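You operate a simulated robot arm through the tools that you are given. There is no shell and no other tool. Be economical: measure what you need, move in short steps, check, and stop when the job is done.

Carry out the task below with a simulated robot arm. There is one attempt and no reset: what you move stays moved.

JOB
Fetch the bottle marked spatter and stand it on the thin square plate on the top of the motor table.
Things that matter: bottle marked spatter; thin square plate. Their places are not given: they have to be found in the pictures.

It is judged by the outcome, as a careful person would: the job done as asked, and still so three seconds after it is handed in. It fails if anything else is knocked over, pushed out of place, dropped, spilled or broken.

ROBOT AND FRAMES
A 7-joint arm with a two-finger parallel gripper, fixed in place. Base frame: the origin is at the foot of the arm, x ahead of it, y to its left, z up; the work surface is at about z = 0. Readings come in mm, degrees, newtons and seconds.
With the tool pointing down near the work surface it reaches from about 240 to 620 mm from the base axis. Its first joint turns from -66.0 to 66.0 degrees. Payload 2.6 kg.
The tool frame sits at the grasp point between the pads (the TCP): z along the fingers, y along the line on which they close. The tips reach 30 mm beyond it. Largest opening 94 mm; finger width 28, thickness 10; the body of the gripper, 50 by 96 mm, starts 55 mm behind the TCP.
Orientation is that of the tool frame in the base frame, as a unit quaternion [w, x, y, z]. With the fingers straight down and closing along the base's y, the tool's x points along the base's -x, its y along +y and its z along -z.

CONTROLS
- The arm moves only by the tool servo_tool. Its argument "targets" is a list of rows, each a list of 3 entries, a list of its own where there are three numbers: the gripper command, from -1 (fully open) to 1 (shut), values between in proportion, then the shift along the tool's x, y, z in units of 50 mm (1.0 is 50 mm), then the turn about the tool's z in units of 6 degrees (1.0 is 6 degrees). In form: [[claw, [dx, dy, dz], yaw], ...]. A call has 1 to 12 rows; each row shifts and turns the commanded pose from where the row before left it, along the tool's axes as they then stand. A call with a number of a shift or a turn outside -1 to 1 is refused whole. Each row takes 0.2 s and may step no farther than 50 mm and 8.6 degrees from the row before; otherwise, or with a gripper value out of range, the whole call is refused. Where a pose cannot be reached the arm comes as near as it can. A force on the tool above 40 N (or 10 N above the force at the start of the call, whichever is more), or a blocked arm, ends the call early, and 0.2 s more pass. Each finger travels about 72 mm/s and halts on what it meets, pressing with about 23 N; the grip force reading is that of the motor and also rises with nothing between the fingers. The clock runs only during rows and for 0.2 s after the last one: add rows that do not move to give the fingers time. The reply holds the time, the measured pose of the TCP, the force on the tool along the base axes, the opening and the grip force, in the units named above and with some noise.
- Cameras (640 x 400 px; columns grow to the right, rows downward): "scene" is fixed at [43.3, 433.7, 575.3]; the picture's right is [-0.72, -0.69, 0.00], its down [-0.32, 0.33, -0.89] and it looks along [0.61, -0.64, -0.46] (base axes); focal length 308 px, centre (320, 200). "wrist" rides on the gripper at [-37, 0, -58] in the tool frame; the picture's right is [0.00, -1.00, 0.00], its down [0.97, 0.00, -0.24] and it looks along [0.24, 0.00, 0.97] (tool axes); focal length 218 px, centre (320, 200).
- capture(camera): a new picture of that camera. No time passes.
- point_at(camera, pixels): for up to 12 pixels [column, row] of the newest picture of that camera ("zoom" is the newest enlarged one), the place [x, y, z] in the base frame of the surface seen there, good to about 2 mm. No time passes.
- inspect(camera, box): a new picture of the part [left, top, right, bottom] of that camera's present view, enlarged. No time passes.
- job_done(): hands the job in; it is judged then, once.

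Work in short steps. Measure before you move; look again where a grasp or a placing could have gone wrong, and mend it. You have 60 turns and 30 pictures in all, those below and enlarged ones among them. Open the gripper and draw the arm clear of the work before you hand the job in, unless the task says otherwise; then end with one line.

The tools are called after "Call:" as name(argument=value, ...) on one line, values as JSON. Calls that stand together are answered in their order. servo_tool: Moves the arm, as the interface text tells. Its arguments: {"type":"object","properties":{"targets":{"type":"array"}},"required":["targets"]} The other tools are called the same way: capture (camera) takes a picture; point_at (camera, pixels) gives the place of the surface under pixels of a picture; inspect (camera, box) takes an enlarged picture of a part of a camera's view; job_done () hands the job in.

At the start:

```text
clock: 0.0
tcp_pos: [390.3, 30.4, 280.7]
ee_rot: [0.0, 0.0, 1.0, -0.001]
wrist_force: [0.2, 0.3, -0.4]
gripper_width: 93.8
finger_force: 0.0
```

scene: 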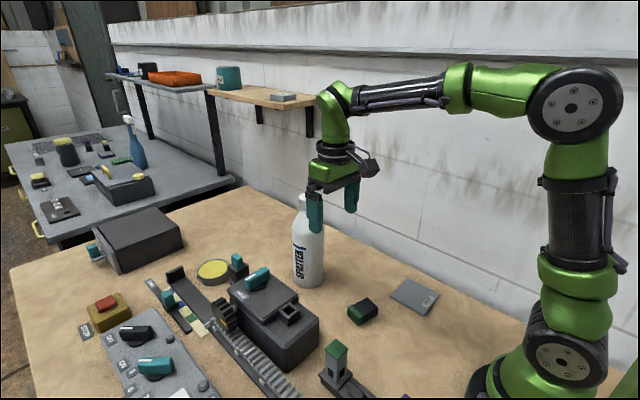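
wrist: 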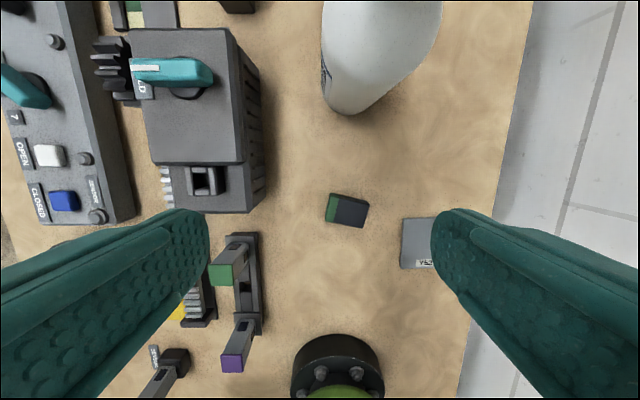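

The white bottle at scene (308,245) reads SPATTER; a grey thin plate is at (415,295). I enlarge both to check and measure.

Call:
inspect(camera="scene", box=[260, 170, 460, 320])

Call:
inspect(camera="scene", box=[60, 180, 340, 400])

Call:
point_at(camera="scene", pixels=[[391, 295], [413, 279], [439, 292], [420, 314], [415, 296], [308, 285], [308, 260], [308, 235], [302, 212], [302, 198], [365, 310], [213, 272]])

```text
2.67 times, centred on (360, 245) of scene
```

zoom: 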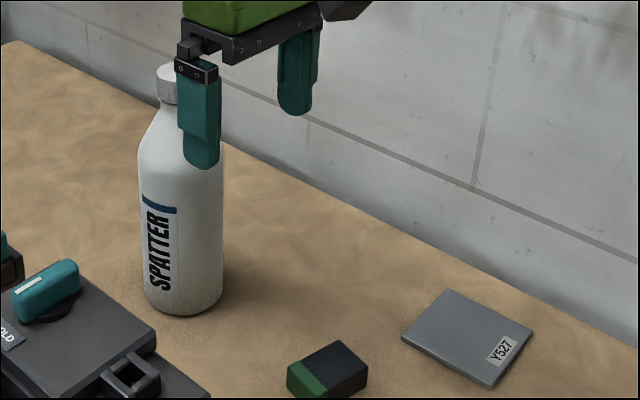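

```text
1.82 times, centred on (200, 290) of scene
```

zoom: 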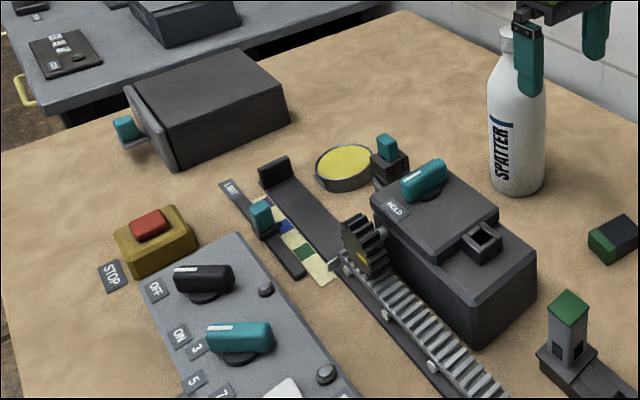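

```text
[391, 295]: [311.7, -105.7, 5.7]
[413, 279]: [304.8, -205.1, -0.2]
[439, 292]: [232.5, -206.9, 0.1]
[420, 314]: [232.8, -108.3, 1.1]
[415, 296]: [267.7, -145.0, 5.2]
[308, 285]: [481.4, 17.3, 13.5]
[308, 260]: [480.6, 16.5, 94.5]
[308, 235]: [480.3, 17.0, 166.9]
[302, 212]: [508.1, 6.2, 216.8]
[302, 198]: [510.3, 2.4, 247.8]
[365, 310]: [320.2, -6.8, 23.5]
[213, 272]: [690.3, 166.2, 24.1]
```

The plate (labelled Y527) lies about 5 mm thick around (268,-150). I measure its corners precisely, the bottle's profile along its left side, and the wall.

Call:
point_at(camera="scene", pixels=[[392, 296], [408, 281], [437, 293], [423, 313], [301, 196], [301, 206], [297, 220], [294, 228], [294, 240], [294, 270], [321, 270], [321, 240]])

Call:
point_at(camera="wrist", pixels=[[404, 222], [402, 265], [430, 222], [430, 262], [345, 110], [400, 60], [326, 80], [430, 20], [545, 300], [560, 150], [346, 210], [500, 120]])

Call:
point_at(camera="scene", pixels=[[460, 270], [440, 260], [420, 230], [285, 97], [60, 205], [350, 306], [375, 305], [365, 322]])

```text
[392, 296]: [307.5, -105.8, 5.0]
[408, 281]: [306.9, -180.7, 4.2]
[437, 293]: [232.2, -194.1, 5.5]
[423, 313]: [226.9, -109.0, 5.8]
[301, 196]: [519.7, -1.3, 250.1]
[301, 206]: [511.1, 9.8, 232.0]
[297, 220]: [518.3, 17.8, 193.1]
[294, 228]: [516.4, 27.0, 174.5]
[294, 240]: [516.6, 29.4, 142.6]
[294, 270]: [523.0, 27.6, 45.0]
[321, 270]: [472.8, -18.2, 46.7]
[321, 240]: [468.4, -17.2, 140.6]
```

```text
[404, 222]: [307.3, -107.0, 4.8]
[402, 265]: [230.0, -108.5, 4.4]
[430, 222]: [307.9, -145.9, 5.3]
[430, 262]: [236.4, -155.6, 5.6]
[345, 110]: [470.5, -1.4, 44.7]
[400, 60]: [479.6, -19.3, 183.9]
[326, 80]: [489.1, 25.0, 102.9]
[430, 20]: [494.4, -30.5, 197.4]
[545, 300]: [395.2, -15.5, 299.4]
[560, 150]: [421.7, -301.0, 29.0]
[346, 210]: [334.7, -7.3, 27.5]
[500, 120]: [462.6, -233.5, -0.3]
```

```text
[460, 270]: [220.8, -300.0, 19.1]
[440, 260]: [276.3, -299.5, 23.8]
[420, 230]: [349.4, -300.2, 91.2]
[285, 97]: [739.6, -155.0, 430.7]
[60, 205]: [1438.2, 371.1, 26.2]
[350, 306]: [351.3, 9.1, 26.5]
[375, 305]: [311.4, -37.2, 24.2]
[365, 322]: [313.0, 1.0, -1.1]
```

The plate centre is about (268,-149), top at z≈5; the bottle axis is near (505,-6), body radius about 36, cap radius about 18, top z≈250. The tips are at z≈250 now, so I rise first, then go part of the way toward the bottle and look.

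Call:
servo_tool(targets=[[-1, [0, 0, -0.8], 0], [-1, [0, 0, -0.4], 0], [-1, [-0.6, -0.36, 0], 0], [-1, [-0.6, -0.36, 0], 0], [-1, [-0.6, 0, 0], 0], [-1, [-0.5, 0, 0], 0], [-1, [0, 0, 0], 0]])

Call:
inspect(camera="scene", box=[250, 140, 370, 215])

Call:
capture(camera="wrist")

```text
clock: 1.6
tcp_pos: [505.0, -3.9, 340.5]
ee_rot: [-0.001, 0.0, 1.0, 0.0]
wrist_force: [-0.3, 0.0, -0.1]
gripper_width: 93.9
finger_force: 0.2
```

```text
5.33 times, centred on (310, 178) of scene
```

zoom: 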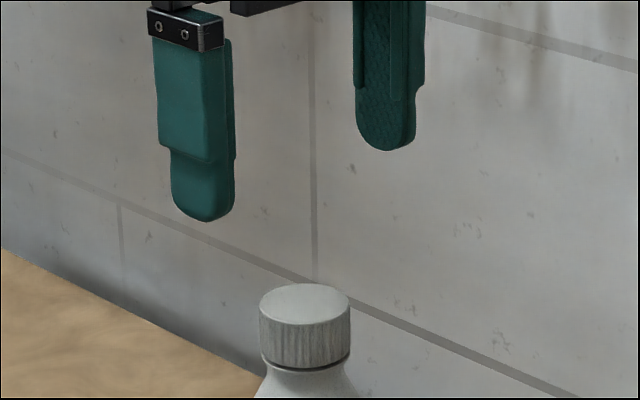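

```text
24 pictures are left
```

wrist: 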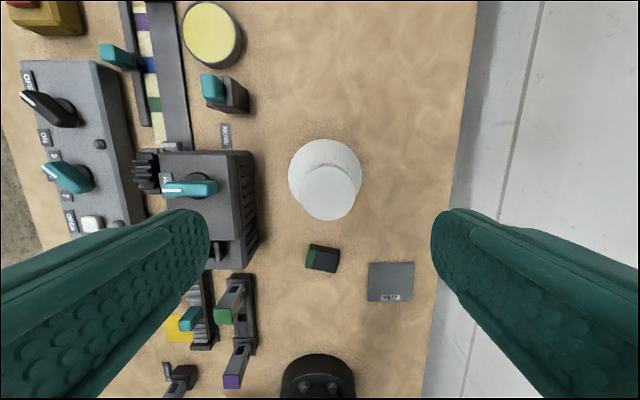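

The cap is fully visible now (zoom (305,305), skirt down to y≈365). I measure the cap and the whole plate.

Call:
point_at(camera="zoom", pixels=[[305, 305], [263, 303], [347, 303], [305, 287], [300, 323], [300, 362], [262, 345], [348, 345], [305, 380]])

Call:
point_at(camera="wrist", pixels=[[327, 192], [302, 192], [352, 192], [327, 170], [327, 215], [370, 265], [412, 265], [370, 299], [411, 299], [391, 264], [391, 282]])

```text
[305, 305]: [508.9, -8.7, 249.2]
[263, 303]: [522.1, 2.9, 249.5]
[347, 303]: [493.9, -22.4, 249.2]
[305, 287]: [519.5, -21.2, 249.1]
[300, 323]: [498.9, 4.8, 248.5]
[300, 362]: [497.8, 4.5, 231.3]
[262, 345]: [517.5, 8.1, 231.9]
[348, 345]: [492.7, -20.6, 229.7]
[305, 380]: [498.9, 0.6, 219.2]
```

```text
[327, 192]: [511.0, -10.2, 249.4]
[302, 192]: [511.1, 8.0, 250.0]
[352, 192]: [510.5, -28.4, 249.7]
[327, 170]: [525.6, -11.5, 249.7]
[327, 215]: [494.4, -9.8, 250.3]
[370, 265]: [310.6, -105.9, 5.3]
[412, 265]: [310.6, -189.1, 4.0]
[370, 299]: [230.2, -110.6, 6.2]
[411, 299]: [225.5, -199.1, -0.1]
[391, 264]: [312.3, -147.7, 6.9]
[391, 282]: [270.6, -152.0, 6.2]
```

Cap centre ≈ (509.5,-10), z 230–249, radius 19, with the neck below. I align, then descend to TCP z≈252 so the tips sit just under the cap skirt.

Call:
servo_tool(targets=[[-1, [-0.09, -0.12, 0], 0], [-1, [0, 0, 0.6], 0], [-1, [0, 0, 0.6], 0], [-1, [0, 0, 0.4], 0], [-1, [0, 0, 0.17], 0], [-1, [0, 0, 0], 0]])

Call:
inspect(camera="scene", box=[250, 140, 370, 215])

```text
clock: 3.0
tcp_pos: [510.6, -11.3, 252.3]
ee_rot: [0.0, 0.0, 1.0, 0.0]
wrist_force: [-0.5, -0.1, -0.1]
gripper_width: 94.0
finger_force: 0.0
```

```text
5.33 times, centred on (310, 178) of scene
```

zoom: 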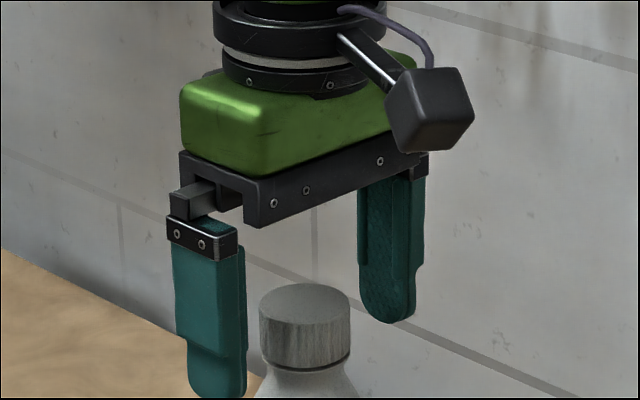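

The fingers straddle the cap centrally. I close and let the grip settle.

Call:
servo_tool(targets=[[0, [0, 0, 0], 0], [0.3, [0, 0, 0], 0], [0.6, [0, 0, 0], 0], [1, [0, 0, 0], 0], [1, [0, 0, 0], 0], [1, [0, 0, 0], 0], [1, [0, 0, 0], 0]])

Call:
inspect(camera="scene", box=[220, 140, 400, 300])

```text
clock: 4.6
tcp_pos: [510.2, -9.2, 252.0]
ee_rot: [0.001, 0.001, 1.0, -0.001]
wrist_force: [0.0, 1.7, 1.1]
gripper_width: 39.2
finger_force: 23.0
```

```text
2.50 times, centred on (310, 220) of scene
```

zoom: 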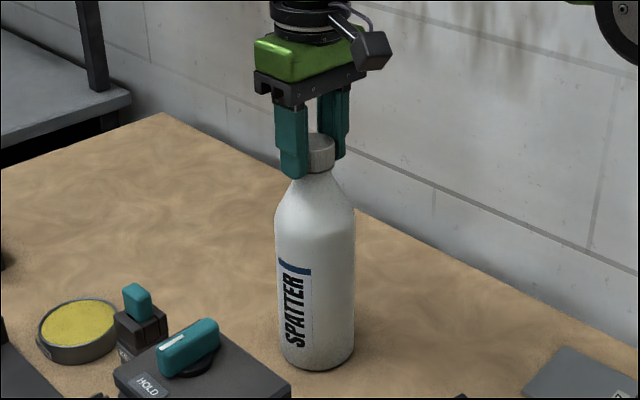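

The grip is on the cap at 39 mm width and 23 N. I lift slowly by a few cm and check.

Call:
servo_tool(targets=[[1, [0, 0, -0.1], 0], [1, [0, 0, -0.2], 0], [1, [0, 0, -0.3], 0], [1, [0, 0, -0.3], 0], [1, [0, 0, -0.1], 0], [1, [0, 0, 0], 0], [1, [0, 0, 0], 0]])

Call:
capture(camera="scene")

```text
clock: 6.2
tcp_pos: [510.6, -10.8, 302.2]
ee_rot: [0.0, 0.0, 1.0, 0.0]
wrist_force: [0.0, 0.0, -7.7]
gripper_width: 39.3
finger_force: 22.6
```

```text
21 pictures are left
```

scene: 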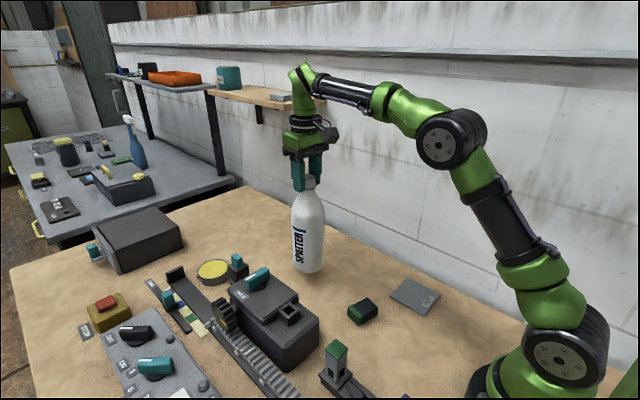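

The bottle hangs straight (7.7 N), bottom at about z=50. I carry it toward the plate at this height, clear of the block at (335,-7) that is 27 mm high.

Call:
servo_tool(targets=[[1, [0.1, -0.06, 0], 0], [1, [0.25, -0.15, 0], 0], [1, [0.4, -0.23, 0], 0], [1, [0.45, -0.26, 0], 0], [1, [0.45, -0.26, 0], 0], [1, [0.45, -0.26, 0], 0], [1, [0.45, -0.26, 0], 0], [1, [0.45, -0.26, 0], 0], [1, [0.4, -0.23, 0], 0], [1, [0.3, -0.17, 0], 0], [1, [0.2, -0.11, 0], 0], [1, [0, 0, 0], 0]])

Call:
capture(camera="scene")

```text
clock: 8.8
tcp_pos: [314.4, -123.3, 301.5]
ee_rot: [0.0, 0.0, 1.0, 0.001]
wrist_force: [0.2, 0.2, -8.3]
gripper_width: 39.2
finger_force: 22.9
```

```text
20 pictures are left
```

scene: 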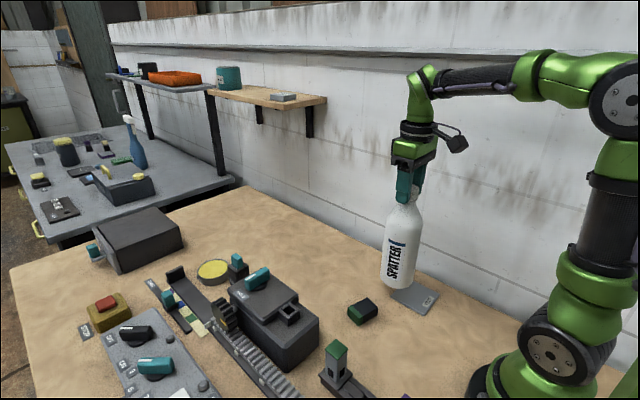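

All well; 45 mm in x and 26 mm in y remain. I finish the carry and look at the bottle over the plate.

Call:
servo_tool(targets=[[1, [0.2, -0.12, 0], 0], [1, [0.3, -0.17, 0], 0], [1, [0.25, -0.14, 0], 0], [1, [0.16, -0.09, 0], 0], [1, [0, 0, 0], 0], [1, [0, 0, 0], 0]])

Call:
inspect(camera="scene", box=[340, 170, 500, 330])

```text
clock: 10.2
tcp_pos: [270.1, -150.2, 301.7]
ee_rot: [-0.001, 0.0, 1.0, 0.0]
wrist_force: [-0.7, -0.8, -8.0]
gripper_width: 39.0
finger_force: 23.4
```

```text
2.50 times, centred on (420, 250) of scene
```

zoom: 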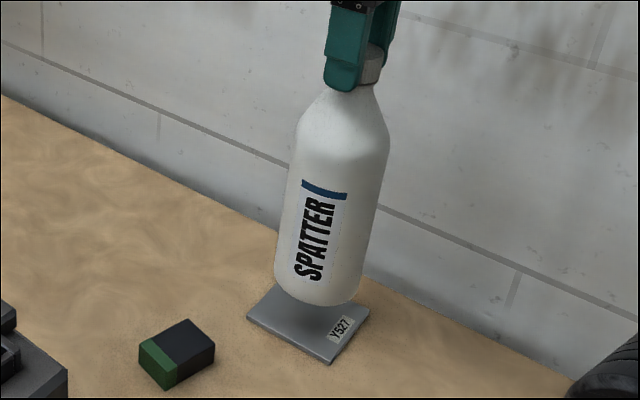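

The bottle is over the plate (the lean is perspective). Contact is expected at TCP z≈257.5; I lower 38 mm first, then look.

Call:
servo_tool(targets=[[1, [0, 0, 0.15], 0], [1, [0, 0, 0.25], 0], [1, [0, 0, 0.2], 0], [1, [0, 0, 0.12], 0], [1, [0, 0, 0.04], 0], [1, [0, 0, 0], 0]])

Call:
inspect(camera="scene", box=[360, 230, 480, 330])

```text
clock: 11.6
tcp_pos: [268.8, -148.3, 263.1]
ee_rot: [0.0, 0.0, 1.0, 0.0]
wrist_force: [0.9, -0.4, -8.0]
gripper_width: 39.0
finger_force: 22.5
```

```text
4.00 times, centred on (420, 280) of scene
```

zoom: 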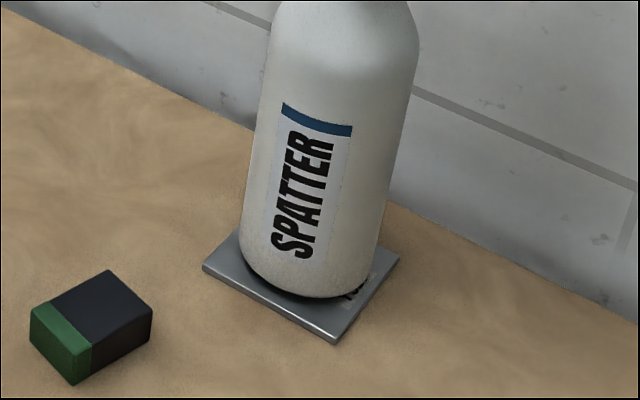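

The bottle is just above the plate with plate showing around it. I lower in 1 mm steps to contact.

Call:
servo_tool(targets=[[1, [0, 0, 0.03], 0], [1, [0, 0, 0.03], 0], [1, [0, 0, 0.02], 0], [1, [0, 0, 0.02], 0], [1, [0, 0, 0], 0]])

Call:
point_at(camera="zoom", pixels=[[250, 230], [300, 280], [340, 280], [375, 250], [206, 267], [336, 336], [396, 258], [236, 232]])

```text
clock: 12.8
tcp_pos: [269.0, -149.9, 257.5]
ee_rot: [0.0, 0.0, 1.0, 0.0]
wrist_force: [-0.5, -0.2, -7.4]
gripper_width: 38.9
finger_force: 22.8
```

```text
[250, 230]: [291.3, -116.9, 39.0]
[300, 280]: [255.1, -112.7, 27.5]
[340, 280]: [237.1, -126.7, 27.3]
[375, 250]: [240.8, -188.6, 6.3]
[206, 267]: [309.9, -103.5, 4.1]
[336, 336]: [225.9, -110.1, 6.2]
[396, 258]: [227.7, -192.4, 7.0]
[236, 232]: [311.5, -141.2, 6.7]
```

Centred on the plate within about a millimetre. No contact yet (force still -7.4 N), so I continue by half-millimetre steps.

Call:
servo_tool(targets=[[1, [0, 0, 0.01], 0], [1, [0, 0, 0.01], 0], [1, [0, 0, 0], 0]])

```text
clock: 13.6
tcp_pos: [269.5, -149.5, 258.0]
ee_rot: [-0.001, 0.0, 1.0, 0.0]
wrist_force: [-2.0, 0.9, -1.3]
gripper_width: 39.1
finger_force: 22.8
```

The load on the tool fell to -1.3 N: the bottle is standing on the plate. I open gently and let it settle.

Call:
servo_tool(targets=[[1, [0, 0, 0.004], 0], [0.1, [0, 0, 0], 0], [-0.2, [0, 0, 0], 0], [-0.6, [0, 0, 0], 0], [-1, [0, 0, 0], 0], [-1, [0, 0, 0], 0], [-1, [0, 0, 0], 0]])

Call:
capture(camera="scene")

```text
clock: 15.2
tcp_pos: [269.7, -149.4, 256.7]
ee_rot: [0.0, 0.001, 1.0, -0.001]
wrist_force: [-0.1, -0.9, 0.5]
gripper_width: 93.8
finger_force: 0.1
```

```text
17 pictures are left
```

scene: 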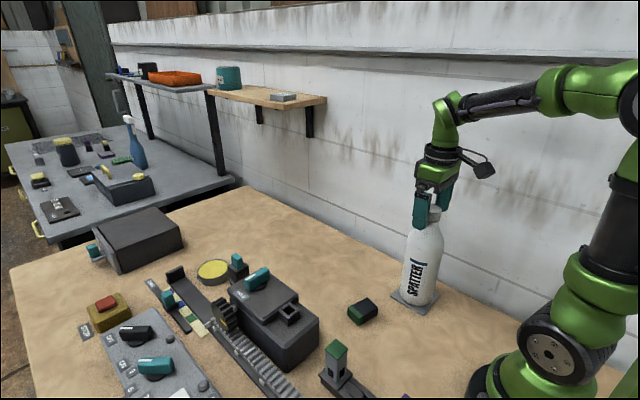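

The fingers are open and the bottle stands. I raise straight up and then draw away.

Call:
servo_tool(targets=[[-1, [0, 0, -0.2], 0], [-1, [0, 0, -0.5], 0], [-1, [0, 0, -0.6], 0], [-1, [0, 0, -0.5], 0], [-1, [-0.4, 0.4, 0], 0], [-1, [-0.6, 0.6, 0], 0], [-1, [-0.6, 0.6, 0], 0], [-1, [-0.4, 0.4, 0], 0], [-1, [0, 0, 0], 0], [-1, [0, 0, 0], 0]])

Call:
capture(camera="scene")

```text
clock: 17.4
tcp_pos: [368.7, -49.5, 347.4]
ee_rot: [0.0, 0.0, 1.0, 0.001]
wrist_force: [-0.6, -1.2, 0.7]
gripper_width: 94.0
finger_force: 0.0
```

```text
16 pictures are left
```

scene: 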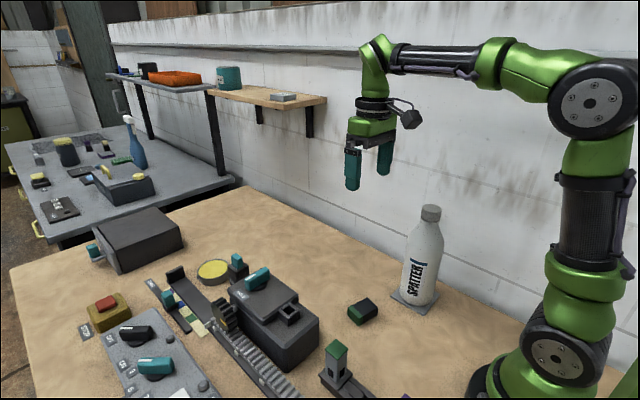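

The bottle stands upright at (425,255) on the plate, the arm is clear and nothing else has moved, so I hand in.

Call:
job_done()

```text
The job is handed in.
```

The bottle marked "spatter" is standing upright and centred on the thin square plate, with the gripper open, the arm drawn clear and nothing else moved.
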